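You operate a simulated robot arm through the tools that you are given. There is no shell and no other tool. Be economical: measure what you need, move in short steps, check, and stop when the job is done.

You run a simulated two-armed robot. Do the job below in one go: nothing can be reset, and whatever is moved stays where it is left.

TASK
Take the white cap from the top of the packing bench and put it on the top of the tube bench.

It is judged by the outcome, as a careful person would: the job done as asked, and still so three seconds after it is handed in. It fails if anything else is knocked over, pushed out of place, dropped, spilled or broken. Lids that push on must go on centred and level and be pressed home; caps that screw on are set level and turned clockwise until they are tight.

THE ROBOT
Two 6-joint arms with two-finger parallel grippers on one trunk, on a base that drives. Base frame: it is fixed to the floor where the robot stands at the start and does not move with it; the origin is under the middle of the robot, x ahead of it, y to its left, z up. Units: mm, rad, N and s.
The left shoulder is at the start at [60, 187, 1072], the right one opposite. With the tool pointing down near the work surface each hand reaches from about 260 to 620 mm from the robot's upright axis, wherever it stands, measured 20 degrees to its own side. Places, roughly: top of the tube bench [2800, 100, 900]. Payload 1.57 kg a hand.
Tool frame (each hand has its own): the origin (TCP) lies between the finger pads and is the grasp point; the fingertips stand 30 mm ahead of it; z points along the fingers, y is the line along which they close. The gripper opens to 110 mm. The fingers are 24 mm wide and 12 mm thick; the gripper's body (48 by 112 mm) begins 78 mm behind the TCP.
Orientation is that of the tool frame in the base frame, as [roll, pitch, yaw] about the fixed x, y, z axes, in that order (R = Rz(yaw) Ry(pitch) Rx(roll)). With the fingers straight down and closing along the base's y, the tool's x points along the base's -x, its y along +y and its z along -z.

THE INTERFACE
- The arms move only by the tool nudge_tool. It takes "left_deltas", "right_deltas" or both (then of equal length, played together; a hand with none holds still); each is a list of rows, each a list of 7 numbers: the shift along the tool's x, y, z in m, then the turn, a rotation vector about the tool's x, y, z in rad, then the gripper command, from -1 (shut) to 1 (fully open), values between in proportion. In form: [[dx, dy, dz, wx, wy, wz, fingers], ...]. A call has 1 to 12 rows; each row is the pose to reach, as a shift and turn from the pose commanded when the call began, along the tool's axes at that moment. Each row takes 0.2 s and may step no farther than 50 mm and 0.15 rad from the row before; otherwise, or with a gripper value out of range, the whole call is refused. A pose out of reach is approached as far as the arm can. The call stops where the force on the tool passes 40 N (or 10 N more than at its start, if that is more) or the arm is blocked; 0.2 s more then pass. Each finger travels about 153 mm/s and halts on what it meets, pressing with about 30 N; the grip force reading is that of the motor and also rises with nothing between the fingers. The clock runs only during rows and for 0.2 s after the last one: add rows that repeat a pose to give the fingers time. It gives the time, the measured TCP pose, the force on the tool (base axes), the opening and the grip force at its end, in the units of the frame above (readings bear some noise).
- Cameras (640 x 400 px; columns grow to the right, rows downward): "scene" is now at [6.4, -19.7, 1611.8]; the picture's right is [-0.16, -0.99, 0.00], its down [-0.85, 0.14, -0.51] and it looks along [0.50, -0.08, -0.86] (base axes); focal length 255 px, centre (320, 200). "left" rides on the left gripper at [70, -16, -141] in its tool frame; the picture's right is [0.23, 0.97, 0.00], its down [-0.86, 0.20, -0.48] and it looks along [-0.47, 0.11, 0.88] (tool axes); focal length 222 px, centre (320, 200). "right" rides on the right gripper at [70, 16, -141] in its tool frame; the picture's right is [-0.23, 0.97, 0.00], its down [-0.86, -0.20, -0.48] and it looks along [-0.47, -0.11, 0.88] (tool axes); focal length 222 px, centre (320, 200). There is no depth. A picture from a camera that has moved, and an enlarged one, comes with that camera's place and axes in the base frame and with its lens. The place of the scene camera against the robot may be out by one fixed shift of up to 25 mm in any direction.
- camera(camera): a new picture of that camera. It takes no simulated time.
- raise_lower(by): slides the trunk up (or, below 0, down) by that many mm; the arms and the scene camera ride with it, the base frame stays. It gives what a move gives, with no picture.
- steer(legs): drives the robot by 1 to 6 legs, each [ahead, left, turn to the left] in mm, mm and rad, along the robot's own axes; the way and the turn of a leg run together, so that a leg with both is an arc; at most 1500 mm and 3.142 rad a leg. The arms and the cameras ride along, it lands a little off, and it stops where it bumps. It gives what a move gives.
- pan_tilt(pan, tilt): turns the head with the scene camera to pan (to the left, within 1.501 rad either way) and tilt (down, from -0.506 to 1.204), counted from straight ahead of the robot. It gives what a move gives.
- zoom(camera, box): a new picture of the part [left, top, right, bottom] of that camera's present view, enlarged. It takes no simulated time.
- hand_in(): hands the job in; it is judged then, once.

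Work in short steps. Places have to be worked out from the pictures, the camera data and where the tool is seen: move nearer, look again, correct. Check each grasp and each placing, and mend what went wrong. You have 120 turns and 100 pictures in all, those below and enlarged ones among them. Open the grippers and draw the arms clear of the work before you hand the job in, unless the task says otherwise; then end with one line.

The tools are called after "Request:" as a command line: name --argument value ..., lists and objects as JSON in quotes. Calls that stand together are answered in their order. nudge_tool: Moves the arms, as the interface text tells. Its arguments: {"type":"object","properties":{"left_deltas":{"type":"array"},"right_deltas":{"type":"array"}},"required":[]} The other tools are called the same way: raise_lower (by) slides the trunk up or down; steer (legs) drives the base; pan_tilt (pan, tilt) turns the head that bears the scene camera; camera (camera) takes a picture; zoom (camera, box) takes an enlarged picture of a part of a camera's view; hand_in () hands the job in.

At the start:

```text
clock: 0.0
left_tool_pos: [438.7, 210.9, 1035.6]
left_tcp_rot: [-3.14, 0.001, 3.141]
left_wrist_force: [0.9, 0.3, 0.0]
left_width: 109.9
left_grasp_force: 0.0
right_tool_pos: [362.8, -181.9, 1018.4]
right_tcp_rot: [3.141, -0.001, -3.141]
right_wrist_force: [-0.6, 0.8, 0.0]
right_width: 110.1
right_grasp_force: 0.1
trunk travel left (down, up): [-700.0, 290.0]
robot x, y, heading: [-1.1, 3.6, 0.0]
head pan, tilt: [-0.164, 1.035]
```

scene: 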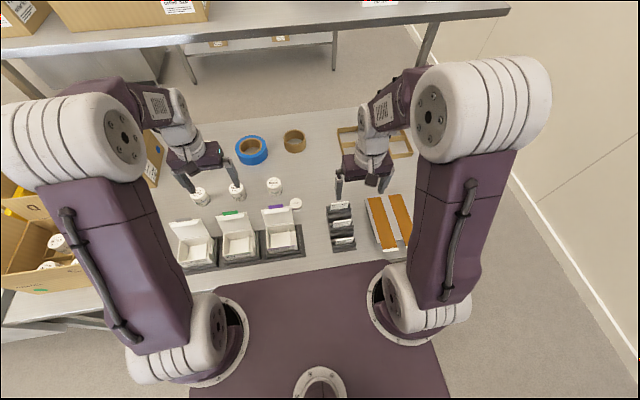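
right: 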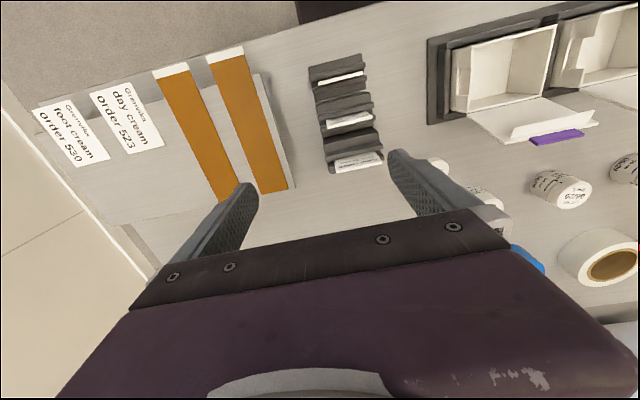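
left: 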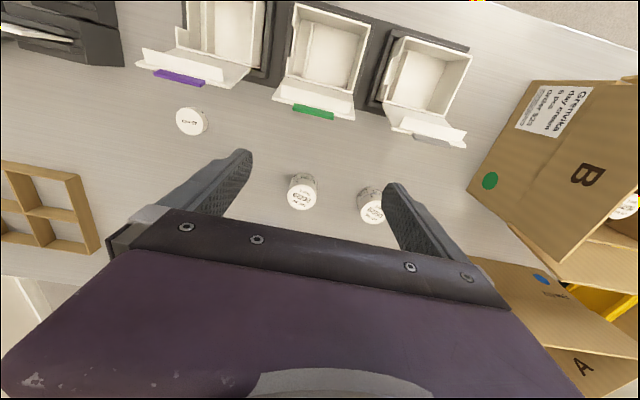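

I see several white jars and a small flat white disc near the boxes; I zoom in to tell which is the cap.

Request:
zoom --camera "scene" --box '[170, 120, 430, 282]'

Request:
zoom --camera "left" --box '[130, 60, 400, 230]'

```text
2.46 times, centred on (300, 201) of scene
camera zoom: at [6.4, -19.7, 1611.8], right [-0.16, -0.99, 0.0], down [-0.85, 0.14, -0.51], along [0.5, -0.08, -0.86], focal length 628 px, centre (369, 198)
```

zoom: 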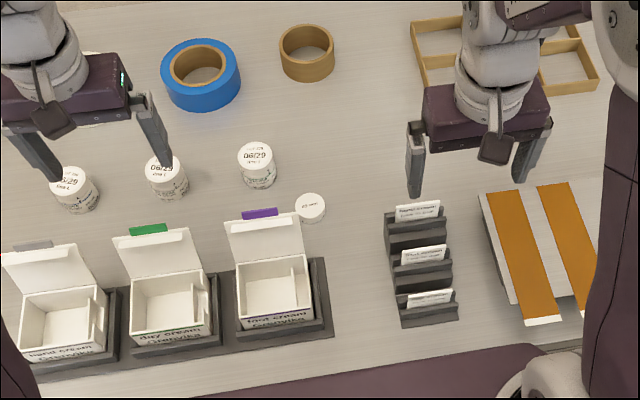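

```text
2.35 times, centred on (265, 145) of left
camera zoom: at [368.5, 194.0, 1177.9], right [-0.23, 0.97, 0.0], down [0.85, 0.2, 0.48], along [0.47, 0.11, -0.88], focal length 523 px, centre (449, 329)
```

zoom: 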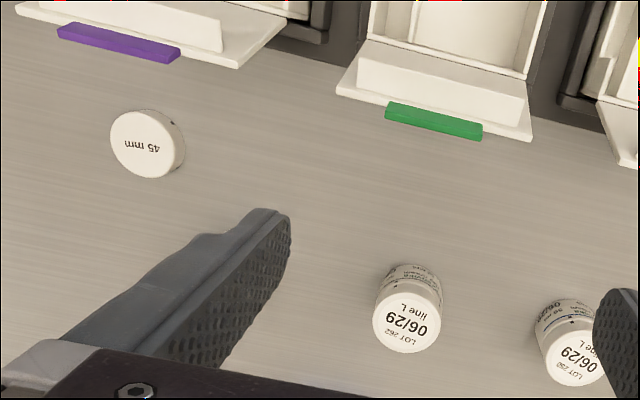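

The "45 mm" disc is the white cap, at about (478, 2) from both cameras; the purple lid stands up tall near (400, 35–95). I move the left hand over the cap, staying high, and look again.

Request:
nudge_tool --left_deltas '[[-0.008, -0.042, 0, 0, 0, 0, 1], [-0.016, -0.084, 0, 0, 0, 0, 1], [-0.024, -0.126, 0, 0, 0, 0, 1], [-0.032, -0.168, 0, 0, 0, 0, 1], [-0.039, -0.209, 0, 0, 0, 0, 1], [-0.039, -0.209, 0, 0, 0, 0, 1]]'

Request:
camera --camera "left"

Request:
camera --camera "scene"

```text
clock: 1.4
left_tool_pos: [476.6, -0.2, 1037.5]
left_tcp_rot: [-3.14, 0.001, 3.14]
left_wrist_force: [-0.4, 0.1, -0.1]
left_width: 109.9
left_grasp_force: 0.0
right_tool_pos: [362.6, -181.9, 1019.5]
right_tcp_rot: [-3.141, 0.0, 3.141]
right_wrist_force: [0.5, 0.5, 0.7]
right_width: 109.9
right_grasp_force: 0.1
trunk travel left (down, up): [-700.0, 290.0]
robot x, y, heading: [-1.3, -0.1, 0.003]
head pan, tilt: [-0.164, 1.035]
```

```text
94 pictures are left
camera left: at [407.0, -15.9, 1178.9], right [-0.23, 0.97, 0.0], down [0.85, 0.2, 0.48], along [0.47, 0.11, -0.88], focal length 222 px, centre (320, 200)
```

left: 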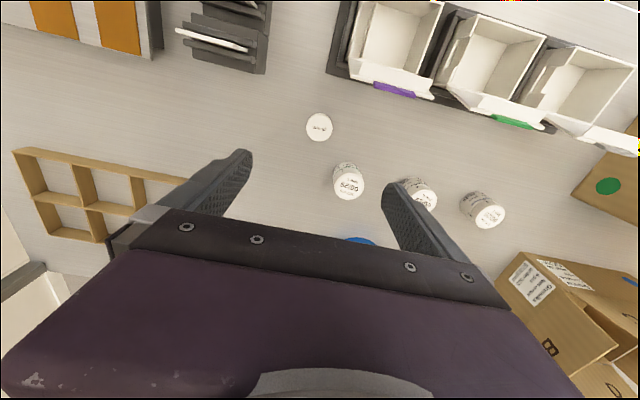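

```text
93 pictures are left
camera scene: at [6.1, -18.8, 1611.8], right [-0.16, -0.99, 0.0], down [-0.85, 0.14, -0.51], along [0.5, -0.08, -0.86], focal length 255 px, centre (320, 200)
```

scene: 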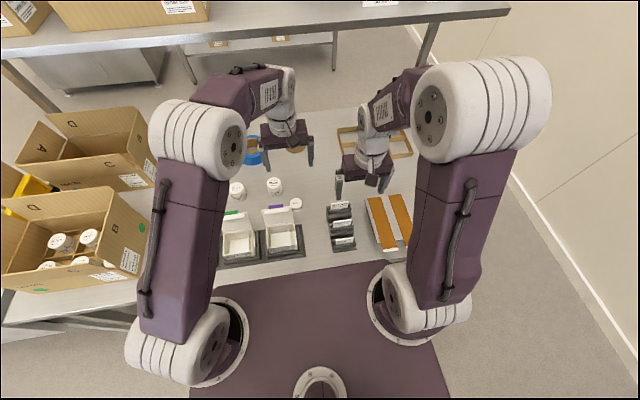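

The cap reads about (477, 0), straight under the hand; the lid edge (402, 35–85, 925) is clear of the hand. I descend most of the way and look.

Request:
nudge_tool --left_deltas '[[0, 0, 0.045, 0, 0, 0, 0.6], [0, 0, 0.09, 0, 0, 0, 0.6], [0, 0, 0.135, 0, 0, 0, 0.6], [0, 0, 0.175, 0, 0, 0, 0.6], [0, 0, 0.175, 0, 0, 0, 0.6]]'

Request:
camera --camera "left"

```text
clock: 2.6
left_tool_pos: [478.6, 0.6, 862.7]
left_tcp_rot: [-3.14, 0.001, 3.141]
left_wrist_force: [-0.4, -0.4, -0.3]
left_width: 88.0
left_grasp_force: 0.0
right_tool_pos: [363.0, -183.1, 1020.0]
right_tcp_rot: [3.141, 0.001, 3.141]
right_wrist_force: [-0.1, -0.5, 1.1]
right_width: 110.0
right_grasp_force: 0.0
trunk travel left (down, up): [-700.0, 290.0]
robot x, y, heading: [1.7, 3.9, -0.0]
head pan, tilt: [-0.164, 1.035]
```

```text
92 pictures are left
camera left: at [406.6, -16.5, 1003.7], right [-0.23, 0.97, 0.0], down [0.85, 0.2, 0.48], along [0.47, 0.11, -0.88], focal length 222 px, centre (320, 200)
```

left: 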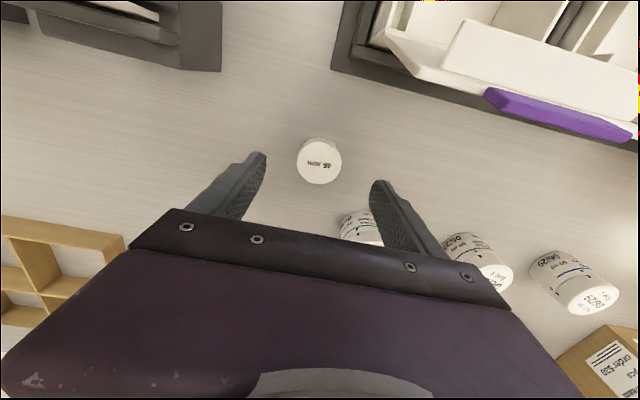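

Cap reads about (475, -1): well between the fingers. I go down so the tips stand just above the bench and close.

Request:
nudge_tool --left_deltas '[[0.003, -0.001, 0.03, 0, 0, 0, 0.6], [0.003, -0.001, 0.049, 0, 0, 0, 0.6], [0.003, -0.001, 0.049, 0, 0, 0, 0.6], [0.003, -0.001, 0.049, 0, 0, 0, 0.2], [0.003, -0.001, 0.049, 0, 0, 0, -0.4], [0.003, -0.001, 0.049, 0, 0, 0, -0.4]]'

Request:
camera --camera "left"

```text
clock: 4.0
left_tool_pos: [473.3, -0.1, 812.4]
left_tcp_rot: [-3.138, 0.003, -3.141]
left_wrist_force: [-0.6, 0.2, -0.6]
left_width: 42.3
left_grasp_force: 30.4
right_tool_pos: [362.7, -182.1, 1018.4]
right_tcp_rot: [3.141, 0.0, 3.141]
right_wrist_force: [0.5, -0.2, 0.1]
right_width: 109.9
right_grasp_force: 0.1
trunk travel left (down, up): [-700.0, 290.0]
robot x, y, heading: [1.0, 3.9, 0.001]
head pan, tilt: [-0.164, 1.035]
```

```text
91 pictures are left
camera left: at [404.4, -17.1, 954.1], right [-0.23, 0.97, 0.0], down [0.85, 0.2, 0.48], along [0.47, 0.11, -0.88], focal length 222 px, centre (320, 200)
```

left: 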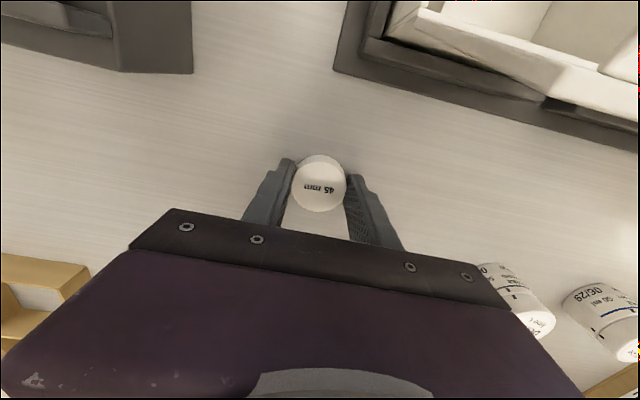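

The grip stopped at 42 mm, centred on the cap. I lift it straight up.

Request:
nudge_tool --left_deltas '[[0, 0, -0.03, 0, 0, 0, -0.6], [0, 0, -0.075, 0, 0, 0, -0.6], [0, 0, -0.12, 0, 0, 0, -0.6], [0, 0, -0.165, 0, 0, 0, -0.6], [0, 0, -0.21, 0, 0, 0, -0.6], [0, 0, -0.25, 0, 0, 0, -0.6], [0, 0, -0.25, 0, 0, 0, -0.6]]'

Request:
camera --camera "left"

Request:
pan_tilt --pan -0.1 --tilt 0.45

Request:
camera --camera "scene"

```text
clock: 5.6
left_tool_pos: [474.4, 1.1, 1064.1]
left_tcp_rot: [-3.14, -0.001, 3.14]
left_wrist_force: [-0.2, -0.3, -0.5]
left_width: 42.5
left_grasp_force: 29.3
right_tool_pos: [363.1, -181.4, 1019.3]
right_tcp_rot: [-3.139, -0.001, 3.141]
right_wrist_force: [-0.4, -0.1, -0.1]
right_width: 110.1
right_grasp_force: 0.0
trunk travel left (down, up): [-700.0, 290.0]
robot x, y, heading: [3.1, -3.7, -0.001]
head pan, tilt: [-0.164, 1.035]
```

```text
90 pictures are left
camera left: at [404.8, -15.6, 1205.0], right [-0.23, 0.97, 0.0], down [0.85, 0.2, 0.48], along [0.47, 0.11, -0.88], focal length 222 px, centre (320, 200)
```

left: 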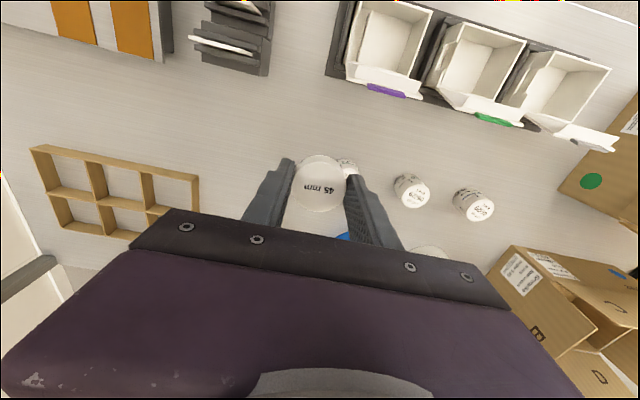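

```text
clock: 6.6
left_tool_pos: [475.4, 1.9, 1064.3]
left_tcp_rot: [-3.14, 0.001, 3.141]
left_wrist_force: [-0.3, 0.1, -0.7]
left_width: 42.6
left_grasp_force: 30.0
right_tool_pos: [364.0, -182.1, 1019.3]
right_tcp_rot: [3.14, 0.001, 3.142]
right_wrist_force: [0.3, -0.2, 0.6]
right_width: 109.6
right_grasp_force: 0.0
trunk travel left (down, up): [-700.0, 290.0]
robot x, y, heading: [-4.2, 3.5, -0.0]
head pan, tilt: [-0.099, 0.45]
```

```text
89 pictures are left
camera scene: at [31.3, -17.9, 1659.7], right [-0.1, -0.99, 0.0], down [-0.43, 0.04, -0.9], along [0.9, -0.09, -0.44], focal length 255 px, centre (320, 200)
```

scene: 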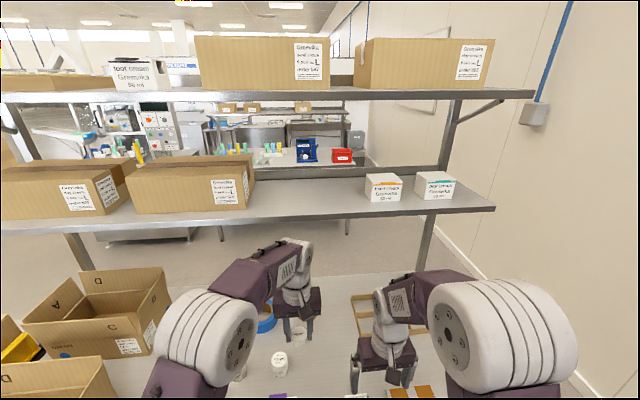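

The cap is held. Now I look around for a way past the packing bench and the shelf to the tube bench, which shows beyond the shelf.

Request:
pan_tilt --pan -0.9 --tilt 0.5

Request:
camera --camera "scene"

Request:
pan_tilt --pan 0.9 --tilt 0.5

Request:
camera --camera "scene"

```text
clock: 7.7
left_tool_pos: [474.2, 1.8, 1063.6]
left_tcp_rot: [-3.14, 0.004, -3.141]
left_wrist_force: [0.4, -0.6, 0.1]
left_width: 42.2
left_grasp_force: 30.0
right_tool_pos: [363.6, -181.5, 1019.2]
right_tcp_rot: [3.141, 0.0, -3.142]
right_wrist_force: [0.3, 0.5, 0.9]
right_width: 110.3
right_grasp_force: 0.1
trunk travel left (down, up): [-700.0, 290.0]
robot x, y, heading: [2.0, 1.3, -0.002]
head pan, tilt: [-0.901, 0.499]
```

```text
88 pictures are left
camera scene: at [-3.4, -80.0, 1655.3], right [-0.78, -0.62, 0.0], down [-0.3, 0.37, -0.88], along [0.55, -0.69, -0.48], focal length 255 px, centre (320, 200)
```

scene: 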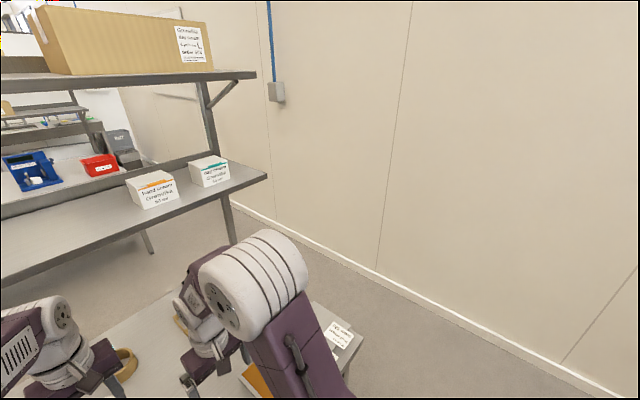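

```text
clock: 9.5
left_tool_pos: [474.8, -0.1, 1063.3]
left_tcp_rot: [-3.139, 0.002, 3.142]
left_wrist_force: [0.3, 0.8, -0.3]
left_width: 42.2
left_grasp_force: 29.9
right_tool_pos: [363.1, -182.2, 1019.3]
right_tcp_rot: [3.141, -0.002, -3.141]
right_wrist_force: [-1.0, -0.1, 0.6]
right_width: 109.8
right_grasp_force: 0.1
trunk travel left (down, up): [-700.0, 290.0]
robot x, y, heading: [-0.2, 0.1, 0.001]
head pan, tilt: [0.901, 0.499]
```

```text
87 pictures are left
camera scene: at [-3.5, 62.5, 1655.3], right [0.78, -0.62, 0.0], down [-0.3, -0.37, -0.88], along [0.55, 0.69, -0.48], focal length 255 px, centre (320, 200)
```

scene: 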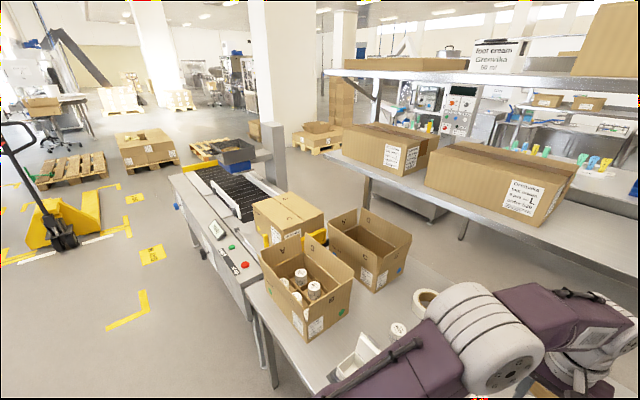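

Between the bench's right end (y about -600) and the wall (y about -1750) there seems to be an aisle. I back off from the bench and look along that side.

Request:
steer --legs '[[-400, 0, 0]]'

Request:
pan_tilt --pan -0.6 --tilt 0.5

Request:
camera --camera "scene"

```text
clock: 12.0
left_tool_pos: [75.2, 0.9, 1062.7]
left_tcp_rot: [-3.139, 0.0, 3.14]
left_wrist_force: [0.0, 0.3, -0.3]
left_width: 42.2
left_grasp_force: 29.7
right_tool_pos: [-35.8, -182.5, 1018.4]
right_tcp_rot: [3.141, 0.0, -3.141]
right_wrist_force: [0.7, 0.2, -1.2]
right_width: 110.0
right_grasp_force: 0.0
trunk travel left (down, up): [-700.0, 290.0]
robot x, y, heading: [-400.0, -3.7, -0.0]
head pan, tilt: [0.901, 0.499]
```

```text
clock: 13.6
left_tool_pos: [76.6, 1.0, 1063.4]
left_tcp_rot: [-3.14, 0.003, 3.141]
left_wrist_force: [0.1, -0.3, 0.0]
left_width: 42.2
left_grasp_force: 30.3
right_tool_pos: [-36.1, -182.1, 1018.0]
right_tcp_rot: [3.141, 0.0, 3.141]
right_wrist_force: [0.0, -0.4, -0.2]
right_width: 110.0
right_grasp_force: 0.1
trunk travel left (down, up): [-700.0, 290.0]
robot x, y, heading: [-399.0, -2.2, 0.001]
head pan, tilt: [-0.6, 0.499]
```

```text
86 pictures are left
camera scene: at [-384.4, -60.1, 1655.3], right [-0.56, -0.83, 0.0], down [-0.4, 0.27, -0.88], along [0.72, -0.5, -0.48], focal length 255 px, centre (320, 200)
```

scene: 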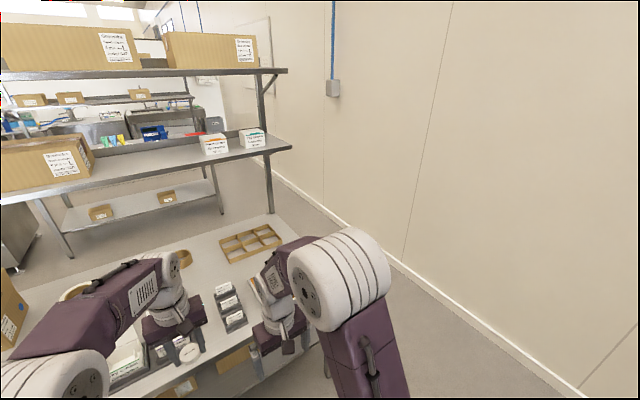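

The shelf is the back of the packing bench itself, ending at y about -620, with a clear aisle to the wall. I strafe right to the middle of the aisle and look ahead.

Request:
steer --legs '[[0, -1180, 0]]'

Request:
pan_tilt --pan 0.0 --tilt 0.5

Request:
camera --camera "scene"

```text
clock: 19.6
left_tool_pos: [77.7, -1178.6, 1063.2]
left_tcp_rot: [-3.14, 0.0, -3.138]
left_wrist_force: [-0.2, 0.2, -0.3]
left_width: 42.4
left_grasp_force: 29.6
right_tool_pos: [-34.0, -1363.1, 1019.1]
right_tcp_rot: [3.141, 0.0, -3.137]
right_wrist_force: [-0.4, 0.5, 0.4]
right_width: 109.7
right_grasp_force: 0.0
trunk travel left (down, up): [-700.0, 290.0]
robot x, y, heading: [-394.7, -1182.7, 0.001]
head pan, tilt: [-0.6, 0.499]
```

```text
clock: 20.6
left_tool_pos: [77.5, -1179.8, 1063.1]
left_tcp_rot: [-3.139, 0.0, -3.137]
left_wrist_force: [0.1, 0.8, 0.0]
left_width: 42.4
left_grasp_force: 29.8
right_tool_pos: [-34.4, -1363.0, 1019.6]
right_tcp_rot: [3.141, 0.0, -3.136]
right_wrist_force: [0.0, -0.1, 0.7]
right_width: 110.2
right_grasp_force: 0.0
trunk travel left (down, up): [-700.0, 290.0]
robot x, y, heading: [-394.9, -1182.8, 0.005]
head pan, tilt: [0.0, 0.499]
```

```text
85 pictures are left
camera scene: at [-366.4, -1190.3, 1655.3], right [0.0, -1.0, 0.0], down [-0.48, 0.0, -0.88], along [0.88, 0.0, -0.48], focal length 255 px, centre (320, 200)
```

scene: 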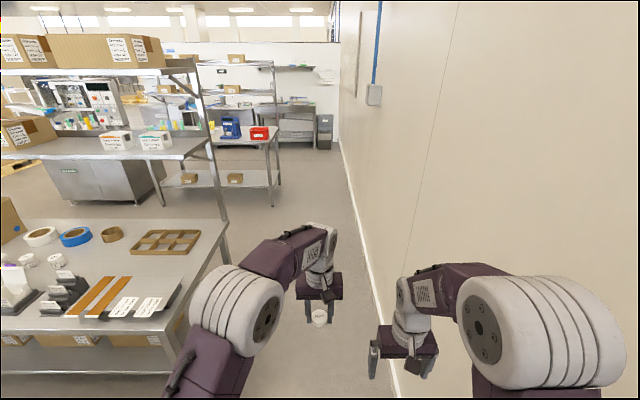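

The aisle is clear (bench end y≈-635, wall y≈-1660), and the tube bench front is at about x=2530, y from -630 to 970. I drive forward along the aisle to x≈1700, then look.

Request:
steer --legs '[[0, 25, -0.005], [1400, 0, 0], [700, 0, 0]]'

Request:
pan_tilt --pan 0.75 --tilt 0.5

Request:
camera --camera "scene"

```text
clock: 31.4
left_tool_pos: [2166.3, -1161.1, 1062.5]
left_tcp_rot: [-3.14, 0.002, 3.139]
left_wrist_force: [0.0, 0.0, 0.3]
left_width: 42.5
left_grasp_force: 30.1
right_tool_pos: [2054.7, -1343.4, 1019.6]
right_tcp_rot: [3.14, 0.001, 3.14]
right_wrist_force: [-0.2, 0.0, -0.3]
right_width: 110.1
right_grasp_force: 0.0
trunk travel left (down, up): [-700.0, 290.0]
robot x, y, heading: [1693.5, -1157.6, 0.002]
head pan, tilt: [0.0, 0.499]
```

```text
clock: 32.5
left_tool_pos: [2167.3, -1161.4, 1061.8]
left_tcp_rot: [-3.138, 0.002, 3.141]
left_wrist_force: [-0.5, 0.1, 0.5]
left_width: 42.0
left_grasp_force: 29.9
right_tool_pos: [2053.5, -1344.6, 1020.0]
right_tcp_rot: [3.142, 0.001, -3.141]
right_wrist_force: [-0.2, -0.5, 0.0]
right_width: 109.8
right_grasp_force: 0.0
trunk travel left (down, up): [-700.0, 290.0]
robot x, y, heading: [1692.1, -1160.9, -0.006]
head pan, tilt: [0.75, 0.499]
```

```text
84 pictures are left
camera scene: at [1698.3, -1107.4, 1655.3], right [0.68, -0.73, 0.0], down [-0.35, -0.33, -0.88], along [0.64, 0.6, -0.48], focal length 255 px, centre (320, 200)
```

scene: 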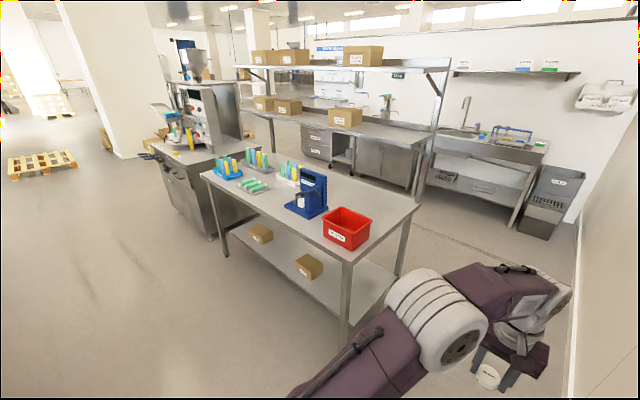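

The tube bench is clear ahead on its front strip, left of the blue device around (2500, -100). I strafe left to stand before it and look.

Request:
steer --legs '[[0, 1000, 0]]'

Request:
pan_tilt --pan 0.0 --tilt 0.75

Request:
camera --camera "scene"

Request:
camera --camera "left"

```text
clock: 37.7
left_tool_pos: [2167.9, -163.8, 1062.1]
left_tcp_rot: [3.141, 0.001, 3.14]
left_wrist_force: [-0.4, 1.3, -0.1]
left_width: 42.6
left_grasp_force: 30.3
right_tool_pos: [2056.1, -347.1, 1019.4]
right_tcp_rot: [-3.14, -0.001, 3.139]
right_wrist_force: [-0.4, 0.0, -0.3]
right_width: 110.0
right_grasp_force: 0.0
trunk travel left (down, up): [-700.0, 290.0]
robot x, y, heading: [1695.2, -163.1, -0.005]
head pan, tilt: [0.75, 0.499]
```

```text
clock: 38.8
left_tool_pos: [2167.4, -162.9, 1062.1]
left_tcp_rot: [-3.14, 0.002, 3.139]
left_wrist_force: [0.2, 0.0, -0.1]
left_width: 42.3
left_grasp_force: 30.4
right_tool_pos: [2055.2, -346.4, 1018.5]
right_tcp_rot: [-3.141, 0.001, 3.142]
right_wrist_force: [-0.2, -0.2, -0.1]
right_width: 110.0
right_grasp_force: 0.2
trunk travel left (down, up): [-700.0, 290.0]
robot x, y, heading: [1693.3, -165.6, -0.002]
head pan, tilt: [0.0, 0.75]
```

```text
83 pictures are left
camera scene: at [1716.2, -172.2, 1633.4], right [0.0, -1.0, 0.0], down [-0.68, 0.0, -0.73], along [0.73, 0.0, -0.68], focal length 255 px, centre (320, 200)
```

scene: 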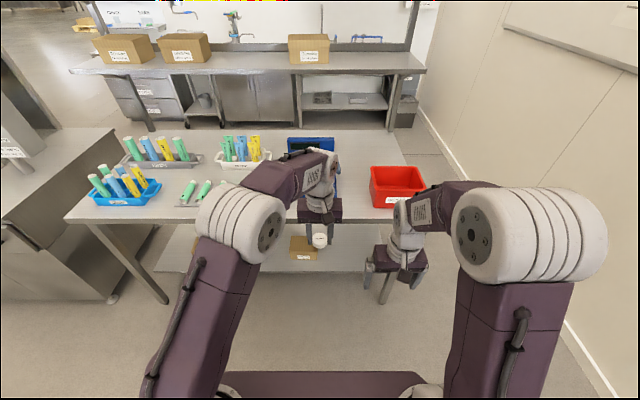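

```text
82 pictures are left
camera left: at [2097.9, -179.7, 1204.6], right [-0.23, 0.97, 0.0], down [0.85, 0.2, 0.48], along [0.47, 0.11, -0.88], focal length 222 px, centre (320, 200)
```

left: 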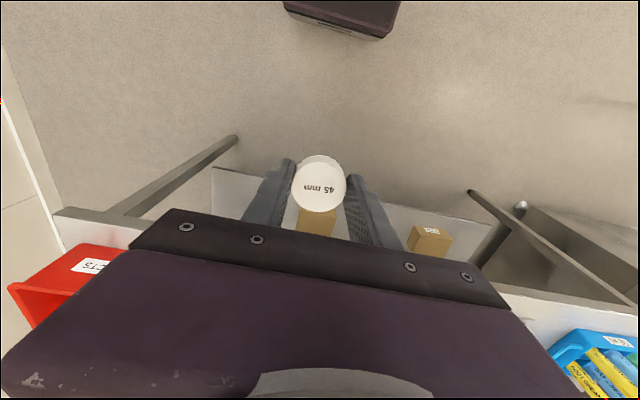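

The bench's front edge is at x≈2380–2405. I drive 240 mm ahead so the target spot (about 2480, 60) falls in easy reach of the left hand, and look again.

Request:
steer --legs '[[240, 0, 0]]'

Request:
nudge_tool --left_deltas '[[0, 0.045, 0, 0, 0, 0, -0.6], [0, 0.09, 0, 0, 0, 0, -0.6], [0, 0.135, 0, 0, 0, 0, -0.6], [0, 0.18, 0, 0, 0, 0, -0.6], [0, 0.22, 0, 0, 0, 0, -0.6], [0, 0.22, 0, 0, 0, 0, -0.6]]'

Request:
camera --camera "left"

Request:
camera --camera "scene"

```text
clock: 40.5
left_tool_pos: [2408.7, -164.4, 1063.1]
left_tcp_rot: [-3.139, 0.002, 3.14]
left_wrist_force: [-0.2, 0.7, 0.0]
left_width: 42.4
left_grasp_force: 30.2
right_tool_pos: [2296.5, -346.9, 1020.0]
right_tcp_rot: [-3.14, 0.0, -3.141]
right_wrist_force: [0.7, 0.3, -1.3]
right_width: 110.1
right_grasp_force: 0.1
trunk travel left (down, up): [-700.0, 290.0]
robot x, y, heading: [1936.2, -165.4, -0.003]
head pan, tilt: [0.0, 0.75]
```

```text
clock: 41.9
left_tool_pos: [2409.6, 55.2, 1063.7]
left_tcp_rot: [3.141, 0.002, 3.139]
left_wrist_force: [0.9, -0.4, 0.0]
left_width: 42.5
left_grasp_force: 29.3
right_tool_pos: [2296.4, -347.7, 1019.4]
right_tcp_rot: [3.141, 0.0, 3.14]
right_wrist_force: [-0.6, -0.4, -0.1]
right_width: 110.1
right_grasp_force: 0.0
trunk travel left (down, up): [-700.0, 290.0]
robot x, y, heading: [1932.0, -161.7, 0.001]
head pan, tilt: [0.0, 0.75]
```

```text
81 pictures are left
camera left: at [2338.3, 39.9, 1204.6], right [-0.23, 0.97, 0.0], down [0.85, 0.2, 0.48], along [0.47, 0.11, -0.88], focal length 222 px, centre (320, 200)
```

left: 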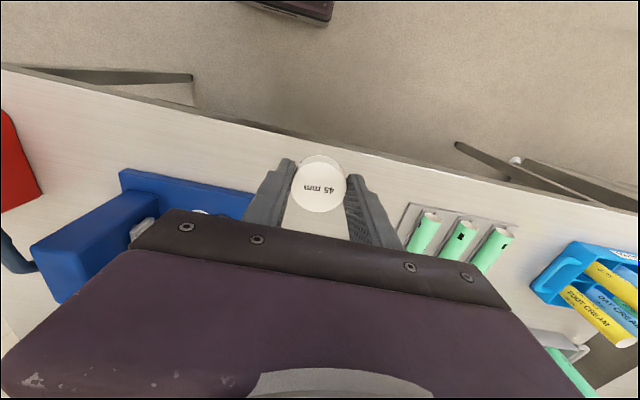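

```text
80 pictures are left
camera scene: at [1957.0, -173.5, 1633.3], right [0.0, -1.0, 0.0], down [-0.68, 0.0, -0.73], along [0.73, 0.0, -0.68], focal length 255 px, centre (320, 200)
```

scene: 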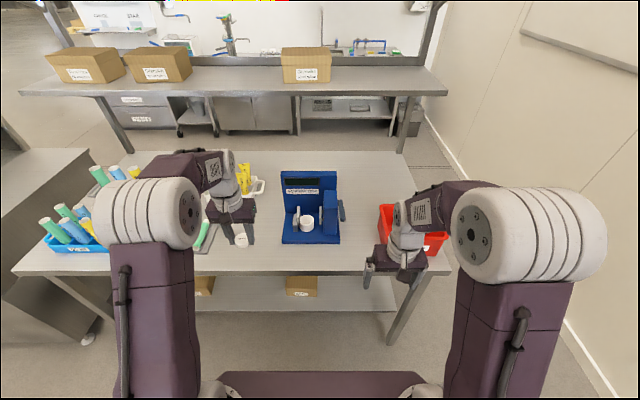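

The gap between the blue device (y<-37, x>2518) and the tube tray (y>205) is free, front edge x≈2405. I creep 60 mm ahead and shift the hand to about (2490, 85).

Request:
steer --legs '[[60, 0, 0]]'

Request:
nudge_tool --left_deltas '[[-0.02, 0.03, 0.0, 0, 0, 0, -0.6], [-0.02, 0.03, 0.04, 0, 0, 0, -0.6], [-0.02, 0.03, 0.07, 0, 0, 0, -0.6], [-0.02, 0.03, 0.07, 0, 0, 0, -0.6]]'

Request:
camera --camera "left"

Request:
zoom --camera "scene" --box '[160, 150, 360, 290]'

```text
clock: 42.9
left_tool_pos: [2466.3, 57.2, 1064.7]
left_tcp_rot: [-3.14, 0.003, 3.142]
left_wrist_force: [-0.3, -0.3, -0.6]
left_width: 42.4
left_grasp_force: 30.6
right_tool_pos: [2355.1, -345.3, 1020.2]
right_tcp_rot: [-3.141, 0.002, -3.141]
right_wrist_force: [-0.4, -0.3, 0.0]
right_width: 110.2
right_grasp_force: 0.0
trunk travel left (down, up): [-700.0, 290.0]
robot x, y, heading: [1993.0, -166.1, -0.0]
head pan, tilt: [0.0, 0.75]
```

```text
clock: 43.9
left_tool_pos: [2487.2, 86.2, 993.3]
left_tcp_rot: [-3.139, 0.002, -3.14]
left_wrist_force: [0.1, -0.5, -0.8]
left_width: 42.2
left_grasp_force: 30.2
right_tool_pos: [2355.4, -345.5, 1018.5]
right_tcp_rot: [3.141, 0.001, -3.141]
right_wrist_force: [-1.2, 0.8, 0.7]
right_width: 110.0
right_grasp_force: 0.0
trunk travel left (down, up): [-700.0, 290.0]
robot x, y, heading: [1995.3, -164.6, 0.003]
head pan, tilt: [0.0, 0.75]
```

```text
79 pictures are left
camera left: at [2417.1, 70.2, 1134.1], right [-0.23, 0.97, 0.0], down [0.85, 0.2, 0.48], along [0.47, 0.11, -0.88], focal length 222 px, centre (320, 200)
```

left: 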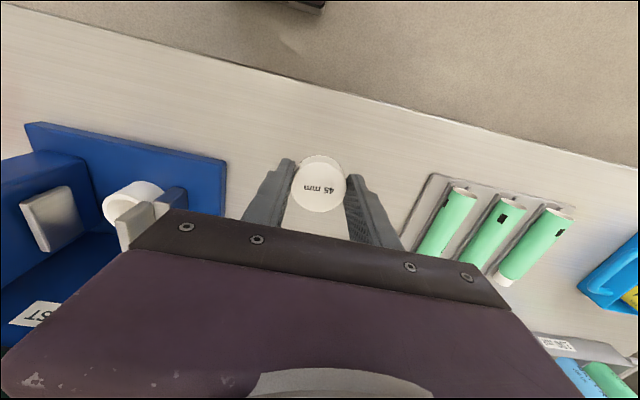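

```text
2.86 times, centred on (260, 220) of scene
camera zoom: at [2014.9, -172.2, 1633.4], right [0.0, -1.0, 0.0], down [-0.68, 0.0, -0.73], along [0.73, 0.0, -0.68], focal length 728 px, centre (491, 143)
```

zoom: 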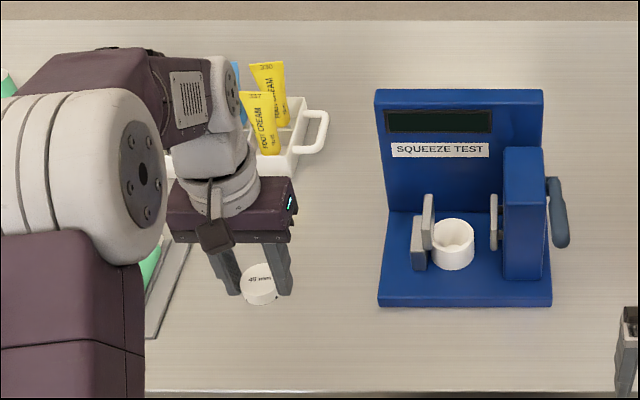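

The spot below is clear on all sides. I descend gently in small rows, watching the force for contact (expected near TCP z≈932).

Request:
nudge_tool --left_deltas '[[0, 0, 0.015, 0, 0, 0, -0.6], [0, 0, 0.025, 0, 0, 0, -0.6], [0, 0, 0.033, 0, 0, 0, -0.6], [0, 0, 0.04, 0, 0, 0, -0.6], [0, 0, 0.045, 0, 0, 0, -0.6], [0, 0, 0.05, 0, 0, 0, -0.6]]'

Request:
zoom --camera "scene" --box '[190, 200, 290, 270]'

Request:
zoom --camera "left" --box '[220, 120, 420, 260]'

```text
clock: 45.3
left_tool_pos: [2488.0, 86.5, 941.7]
left_tcp_rot: [-3.141, -0.001, -3.141]
left_wrist_force: [-1.0, 0.0, -0.4]
left_width: 42.6
left_grasp_force: 29.8
right_tool_pos: [2357.0, -345.5, 1020.0]
right_tcp_rot: [-3.14, -0.001, -3.142]
right_wrist_force: [-0.3, -0.9, 0.4]
right_width: 110.0
right_grasp_force: 0.1
trunk travel left (down, up): [-700.0, 290.0]
robot x, y, heading: [1992.8, -164.8, 0.001]
head pan, tilt: [0.0, 0.75]
```

```text
5.71 times, centred on (240, 235) of scene
camera zoom: at [2016.7, -172.5, 1633.3], right [0.0, -1.0, 0.0], down [-0.68, 0.0, -0.73], along [0.73, 0.0, -0.68], focal length 1457 px, centre (777, 0)
```

zoom: 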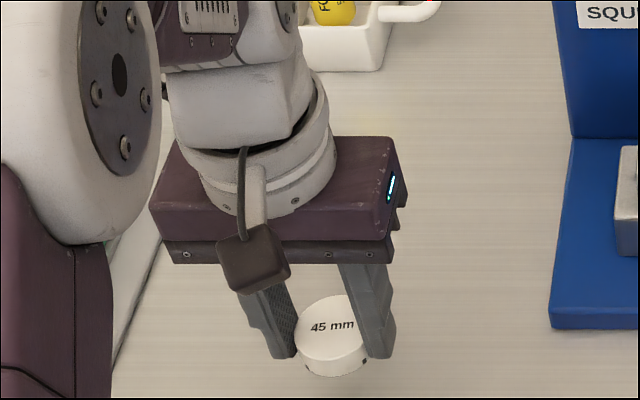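

```text
2.86 times, centred on (320, 190) of left
camera zoom: at [2417.7, 70.1, 1084.1], right [-0.23, 0.97, 0.0], down [0.85, 0.2, 0.48], along [0.47, 0.11, -0.88], focal length 635 px, centre (320, 229)
```

zoom: 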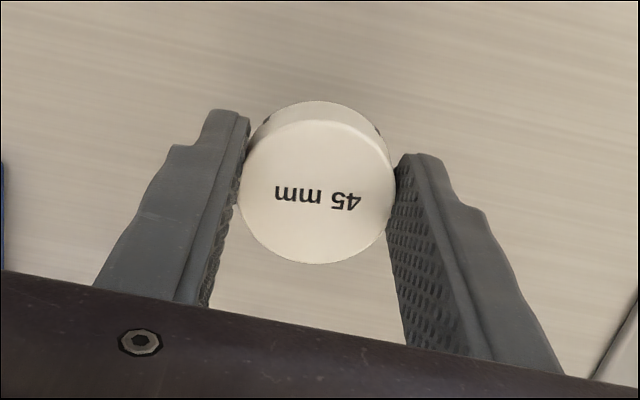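

No contact yet at 942. I go on down in 1.5 mm rows and watch the vertical force.

Request:
nudge_tool --left_deltas '[[0, 0, 0.002, 0, 0, 0, -0.6], [0, 0, 0.004, 0, 0, 0, -0.6], [0, 0, 0.006, 0, 0, 0, -0.6], [0, 0, 0.007, 0, 0, 0, -0.6], [0, 0, 0.008, 0, 0, 0, -0.6], [0, 0, 0.008, 0, 0, 0, -0.6]]'

```text
clock: 46.7
left_tool_pos: [2488.0, 86.1, 934.2]
left_tcp_rot: [-3.14, 0.002, 3.141]
left_wrist_force: [0.6, 0.0, 0.2]
left_width: 42.4
left_grasp_force: 29.6
right_tool_pos: [2356.5, -347.1, 1019.3]
right_tcp_rot: [-3.141, 0.0, 3.14]
right_wrist_force: [0.9, 0.2, 0.4]
right_width: 109.9
right_grasp_force: 0.0
trunk travel left (down, up): [-700.0, 290.0]
robot x, y, heading: [1990.1, -165.5, -0.002]
head pan, tilt: [0.0, 0.75]
```

Still free; I go 1 mm per row up to 8 mm more.

Request:
nudge_tool --left_deltas '[[0, 0, 0.001, 0, 0, 0, -0.6], [0, 0, 0.002, 0, 0, 0, -0.6], [0, 0, 0.003, 0, 0, 0, -0.6], [0, 0, 0.003, 0, 0, 0, -0.6]]'

Request:
zoom --camera "left" --box '[220, 120, 420, 260]'

```text
clock: 47.7
left_tool_pos: [2488.7, 86.3, 931.9]
left_tcp_rot: [-3.14, 0.003, -3.141]
left_wrist_force: [-1.5, 0.1, 0.7]
left_width: 42.2
left_grasp_force: 29.9
right_tool_pos: [2356.7, -345.6, 1019.3]
right_tcp_rot: [3.141, -0.001, -3.141]
right_wrist_force: [0.5, -0.8, 0.9]
right_width: 110.0
right_grasp_force: 0.2
trunk travel left (down, up): [-700.0, 290.0]
robot x, y, heading: [1992.5, -162.7, 0.001]
head pan, tilt: [0.0, 0.75]
```

```text
2.86 times, centred on (320, 190) of left
camera zoom: at [2417.7, 70.2, 1073.5], right [-0.23, 0.97, 0.0], down [0.85, 0.2, 0.48], along [0.47, 0.11, -0.88], focal length 635 px, centre (320, 229)
```

zoom: 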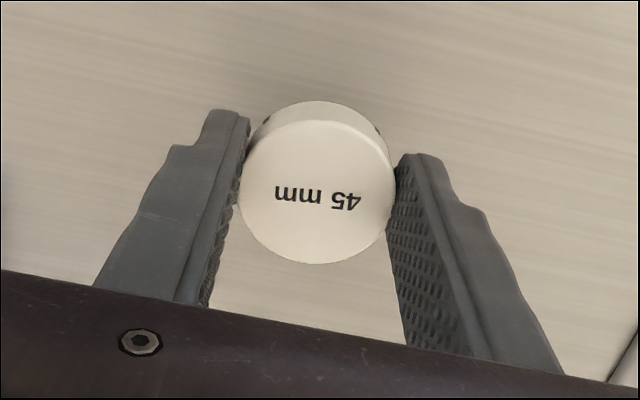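

No contact yet and the view is unchanged. I continue by 1 mm rows.

Request:
nudge_tool --left_deltas '[[0, 0, 0.001, 0, 0, 0, -0.6], [0, 0, 0.002, 0, 0, 0, -0.6], [0, 0, 0.003, 0, 0, 0, -0.6], [0, 0, 0.003, 0, 0, 0, -0.6]]'

```text
clock: 48.7
left_tool_pos: [2488.3, 88.0, 927.5]
left_tcp_rot: [-3.14, 0.001, -3.141]
left_wrist_force: [-0.3, -1.2, 0.9]
left_width: 42.1
left_grasp_force: 30.0
right_tool_pos: [2356.1, -345.4, 1017.9]
right_tcp_rot: [3.14, 0.001, -3.142]
right_wrist_force: [1.0, -0.3, 0.1]
right_width: 110.0
right_grasp_force: 0.0
trunk travel left (down, up): [-700.0, 290.0]
robot x, y, heading: [1996.6, -161.7, -0.0]
head pan, tilt: [0.0, 0.75]
```

Still no contact at 927.5; the bench is a little lower than 900. I go on, up to 6 mm.

Request:
nudge_tool --left_deltas '[[0, 0, 0.001, 0, 0, 0, -0.6], [0, 0, 0.002, 0, 0, 0, -0.6], [0, 0, 0.003, 0, 0, 0, -0.6], [0, 0, 0.004, 0, 0, 0, -0.6], [0, 0, 0.005, 0, 0, 0, -0.6], [0, 0, 0.006, 0, 0, 0, -0.6]]'

Request:
camera --camera "left"

Request:
zoom --camera "scene" --box '[190, 200, 290, 270]'

```text
clock: 50.1
left_tool_pos: [2487.7, 87.9, 922.8]
left_tcp_rot: [-3.141, 0.002, -3.141]
left_wrist_force: [0.3, 0.0, 0.1]
left_width: 42.1
left_grasp_force: 29.5
right_tool_pos: [2357.3, -346.3, 1019.8]
right_tcp_rot: [3.14, 0.0, -3.14]
right_wrist_force: [-0.4, 0.5, -0.2]
right_width: 110.3
right_grasp_force: 0.0
trunk travel left (down, up): [-700.0, 290.0]
robot x, y, heading: [1994.9, -164.4, 0.002]
head pan, tilt: [0.0, 0.75]
```

```text
74 pictures are left
camera left: at [2417.9, 70.2, 1064.3], right [-0.23, 0.97, 0.0], down [0.85, 0.2, 0.48], along [0.47, 0.11, -0.88], focal length 222 px, centre (320, 200)
```

left: 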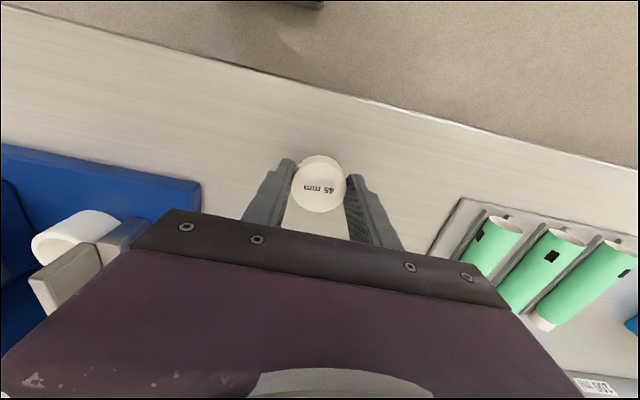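

```text
5.71 times, centred on (240, 235) of scene
camera zoom: at [2016.5, -172.5, 1633.3], right [0.0, -1.0, 0.0], down [-0.68, 0.0, -0.73], along [0.73, 0.0, -0.68], focal length 1457 px, centre (777, 0)
```

zoom: 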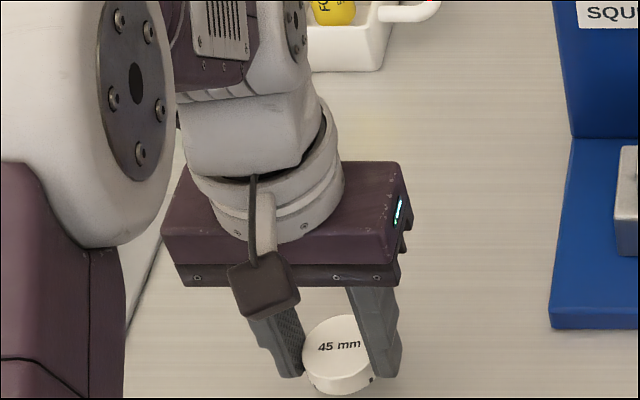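

Parallax between the last left-camera views puts the bench top at about z≈845–855, so contact comes near TCP ≈ 880. I descend 30 mm more under the force guard.

Request:
nudge_tool --left_deltas '[[0, 0, 0.005, 0, 0, 0, -0.6], [0, 0, 0.01, 0, 0, 0, -0.6], [0, 0, 0.014, 0, 0, 0, -0.6], [0, 0, 0.018, 0, 0, 0, -0.6], [0, 0, 0.022, 0, 0, 0, -0.6], [0, 0, 0.025, 0, 0, 0, -0.6], [0, 0, 0.028, 0, 0, 0, -0.6], [0, 0, 0.03, 0, 0, 0, -0.6]]'

Request:
camera --camera "left"

```text
clock: 51.9
left_tool_pos: [2489.0, 87.4, 893.4]
left_tcp_rot: [-3.14, 0.002, -3.141]
left_wrist_force: [-0.4, -0.7, -0.4]
left_width: 42.2
left_grasp_force: 29.5
right_tool_pos: [2355.8, -346.6, 1018.3]
right_tcp_rot: [-3.141, 0.001, 3.141]
right_wrist_force: [0.1, -0.4, -0.3]
right_width: 109.8
right_grasp_force: 0.1
trunk travel left (down, up): [-700.0, 290.0]
robot x, y, heading: [1991.3, -165.6, -0.0]
head pan, tilt: [0.0, 0.75]
```

```text
72 pictures are left
camera left: at [2418.0, 70.3, 1034.6], right [-0.23, 0.97, 0.0], down [0.85, 0.2, 0.48], along [0.47, 0.11, -0.88], focal length 222 px, centre (320, 200)
```

left: 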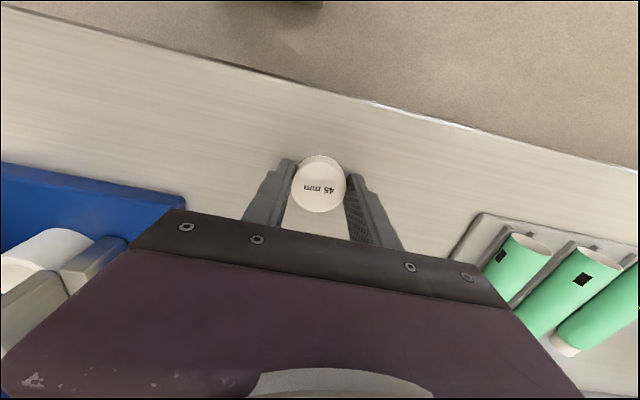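

The bench top is close now (estimates 855–870). I continue in 1 mm rows and check the force.

Request:
nudge_tool --left_deltas '[[0, 0, 0.001, 0, 0, 0, -0.6], [0, 0, 0.002, 0, 0, 0, -0.6], [0, 0, 0.003, 0, 0, 0, -0.6], [0, 0, 0.004, 0, 0, 0, -0.6], [0, 0, 0.005, 0, 0, 0, -0.6], [0, 0, 0.006, 0, 0, 0, -0.6]]'

Request:
zoom --camera "scene" --box '[190, 210, 290, 280]'

```text
clock: 53.3
left_tool_pos: [2488.3, 87.1, 890.5]
left_tcp_rot: [-3.141, 0.008, 3.141]
left_wrist_force: [6.6, 4.1, 33.7]
left_width: 42.5
left_grasp_force: 29.9
right_tool_pos: [2353.3, -346.6, 1019.5]
right_tcp_rot: [3.141, 0.001, -3.141]
right_wrist_force: [-0.2, -0.5, 0.1]
right_width: 109.9
right_grasp_force: 0.0
trunk travel left (down, up): [-700.0, 290.0]
robot x, y, heading: [1990.7, -164.3, 0.001]
head pan, tilt: [0.0, 0.75]
```

```text
5.71 times, centred on (240, 245) of scene
camera zoom: at [2012.7, -174.0, 1633.7], right [0.0, -1.0, 0.0], down [-0.68, 0.0, -0.73], along [0.73, 0.0, -0.68], focal length 1457 px, centre (777, -57)
```

zoom: 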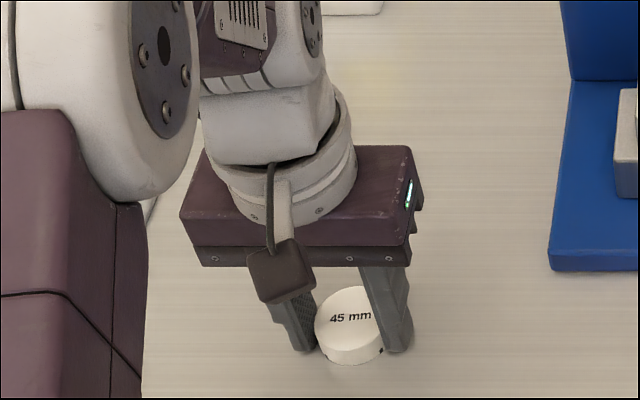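

Contact: 34 N upward at TCP 890.5. I ease off ~3 mm of command to take the pressure off, then open the fingers to 66 mm.

Request:
nudge_tool --left_deltas '[[0, 0, -0.0025, 0, 0, 0, -0.6], [0, 0, -0.0025, 0, 0, 0, -0.6]]'

```text
clock: 53.9
left_tool_pos: [2488.0, 86.3, 890.0]
left_tcp_rot: [-3.141, 0.003, 3.139]
left_wrist_force: [7.7, 4.4, 21.8]
left_width: 42.2
left_grasp_force: 29.9
right_tool_pos: [2355.7, -346.4, 1019.3]
right_tcp_rot: [3.14, 0.002, -3.141]
right_wrist_force: [-0.6, 0.4, -0.1]
right_width: 109.9
right_grasp_force: 0.1
trunk travel left (down, up): [-700.0, 290.0]
robot x, y, heading: [1991.3, -165.0, -0.002]
head pan, tilt: [0.0, 0.75]
```

Still 22 N; I ease off another 2 mm.

Request:
nudge_tool --left_deltas '[[0, 0, -0.002, 0, 0, 0, -0.6], [0, 0, -0.002, 0, 0, 0, -0.6]]'

```text
clock: 54.5
left_tool_pos: [2488.5, 86.6, 890.3]
left_tcp_rot: [-3.139, -0.005, -3.142]
left_wrist_force: [0.6, -0.6, 2.4]
left_width: 42.3
left_grasp_force: 29.7
right_tool_pos: [2356.4, -347.0, 1019.1]
right_tcp_rot: [-3.141, -0.001, 3.141]
right_wrist_force: [-0.7, 0.6, 0.3]
right_width: 110.1
right_grasp_force: 0.1
trunk travel left (down, up): [-700.0, 290.0]
robot x, y, heading: [1994.1, -166.2, 0.004]
head pan, tilt: [0.0, 0.75]
```

The force is down to 2 N with the cap resting on the bench. I open the fingers and check.

Request:
nudge_tool --left_deltas '[[0, 0, 0, 0, 0, 0, 0.0], [0, 0, 0, 0, 0, 0, 0.3], [0, 0, 0, 0, 0, 0, 0.3]]'

Request:
camera --camera "left"

```text
clock: 55.3
left_tool_pos: [2487.7, 86.8, 891.8]
left_tcp_rot: [-3.139, 0.001, -3.141]
left_wrist_force: [0.2, 0.0, 0.1]
left_width: 71.4
left_grasp_force: 0.0
right_tool_pos: [2356.7, -346.8, 1019.0]
right_tcp_rot: [-3.141, -0.001, -3.141]
right_wrist_force: [-0.5, -0.5, 0.3]
right_width: 110.3
right_grasp_force: 0.0
trunk travel left (down, up): [-700.0, 290.0]
robot x, y, heading: [1993.3, -162.4, -0.0]
head pan, tilt: [0.0, 0.75]
```

```text
70 pictures are left
camera left: at [2417.8, 70.4, 1033.0], right [-0.23, 0.97, 0.0], down [0.85, 0.2, 0.48], along [0.47, 0.11, -0.88], focal length 222 px, centre (320, 200)
```

left: 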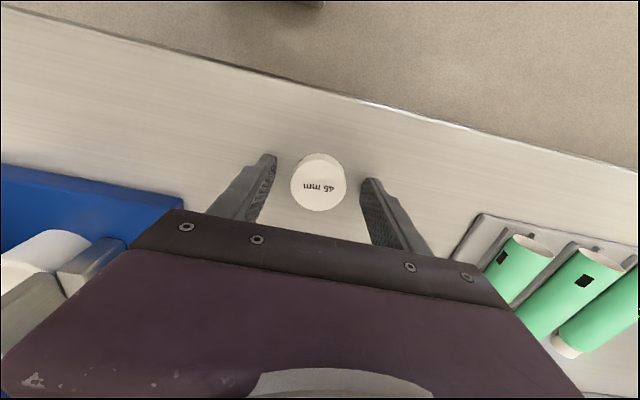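

The cap is free between the fingers and sits on the bench. I lift the hand straight up 180 mm and draw it back.

Request:
nudge_tool --left_deltas '[[0, 0, -0.03, 0, 0, 0, 0.3], [0, 0, -0.07, 0, 0, 0, 0.3], [0, 0, -0.115, 0, 0, 0, 0.3], [0, 0, -0.16, 0, 0, 0, 0.3], [0, 0, -0.19, 0, 0, 0, 0.5], [0.045, 0, -0.19, 0, 0, 0, 1], [0.09, 0, -0.19, 0, 0, 0, 1], [0.13, 0, -0.19, 0, 0, 0, 1], [0.13, 0, -0.19, 0, 0, 0, 1]]'

Request:
camera --camera "scene"

Request:
camera --camera "left"

```text
clock: 57.3
left_tool_pos: [2359.1, 87.3, 1079.7]
left_tcp_rot: [-3.14, 0.0, -3.141]
left_wrist_force: [0.7, -0.3, -1.2]
left_width: 109.7
left_grasp_force: 0.0
right_tool_pos: [2357.2, -346.8, 1018.8]
right_tcp_rot: [-3.141, 0.0, -3.141]
right_wrist_force: [-0.1, -0.1, -0.6]
right_width: 110.2
right_grasp_force: 0.0
trunk travel left (down, up): [-700.0, 290.0]
robot x, y, heading: [1996.5, -163.2, 0.001]
head pan, tilt: [0.0, 0.75]
```

```text
69 pictures are left
camera scene: at [2017.1, -172.5, 1633.3], right [0.0, -1.0, 0.0], down [-0.68, 0.0, -0.73], along [0.73, 0.0, -0.68], focal length 255 px, centre (320, 200)
```

scene: 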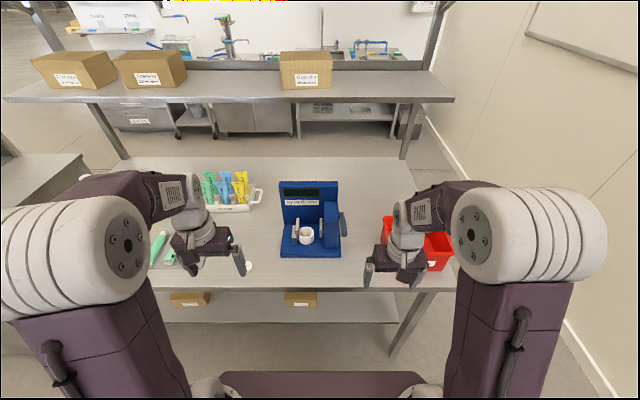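

```text
68 pictures are left
camera left: at [2288.1, 71.0, 1221.4], right [-0.23, 0.97, 0.0], down [0.85, 0.2, 0.48], along [0.47, 0.11, -0.88], focal length 222 px, centre (320, 200)
```

left: 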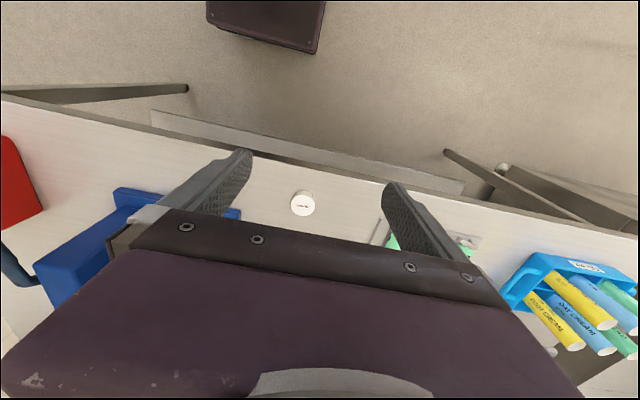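

The cap lies flat on the tube bench and nothing else was touched. I back the robot off and take a last look.

Request:
steer --legs '[[-200, 0, 0]]'

Request:
camera --camera "scene"

```text
clock: 58.9
left_tool_pos: [2156.9, 88.2, 1080.2]
left_tcp_rot: [-3.139, -0.001, 3.139]
left_wrist_force: [-0.3, 0.0, 0.5]
left_width: 109.8
left_grasp_force: 0.0
right_tool_pos: [2154.9, -346.6, 1017.7]
right_tcp_rot: [-3.14, -0.001, -3.141]
right_wrist_force: [-0.2, -0.4, -0.4]
right_width: 110.1
right_grasp_force: 0.0
trunk travel left (down, up): [-700.0, 290.0]
robot x, y, heading: [1794.0, -163.5, 0.003]
head pan, tilt: [0.0, 0.75]
```

```text
67 pictures are left
camera scene: at [1815.6, -172.5, 1633.3], right [0.0, -1.0, 0.0], down [-0.68, 0.0, -0.73], along [0.73, 0.0, -0.68], focal length 255 px, centre (320, 200)
```

scene: 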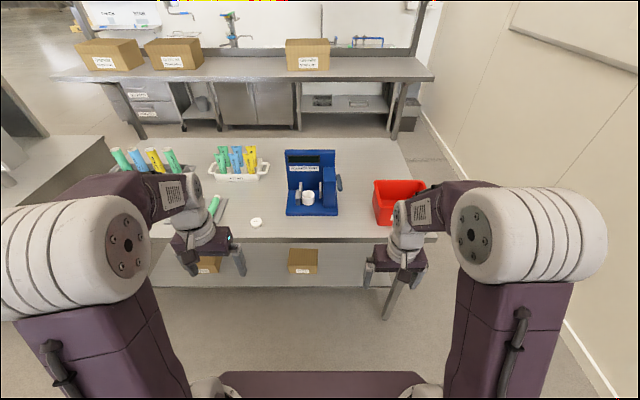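

The cap stands on the tube bench and everything else is in place; I hand the job in.

Request:
hand_in

```text
The job is handed in.
```

The white cap ("45 mm") from the packing bench now lies flat on the top of the tube bench, both grippers are open and clear, and the pictures show nothing else disturbed.
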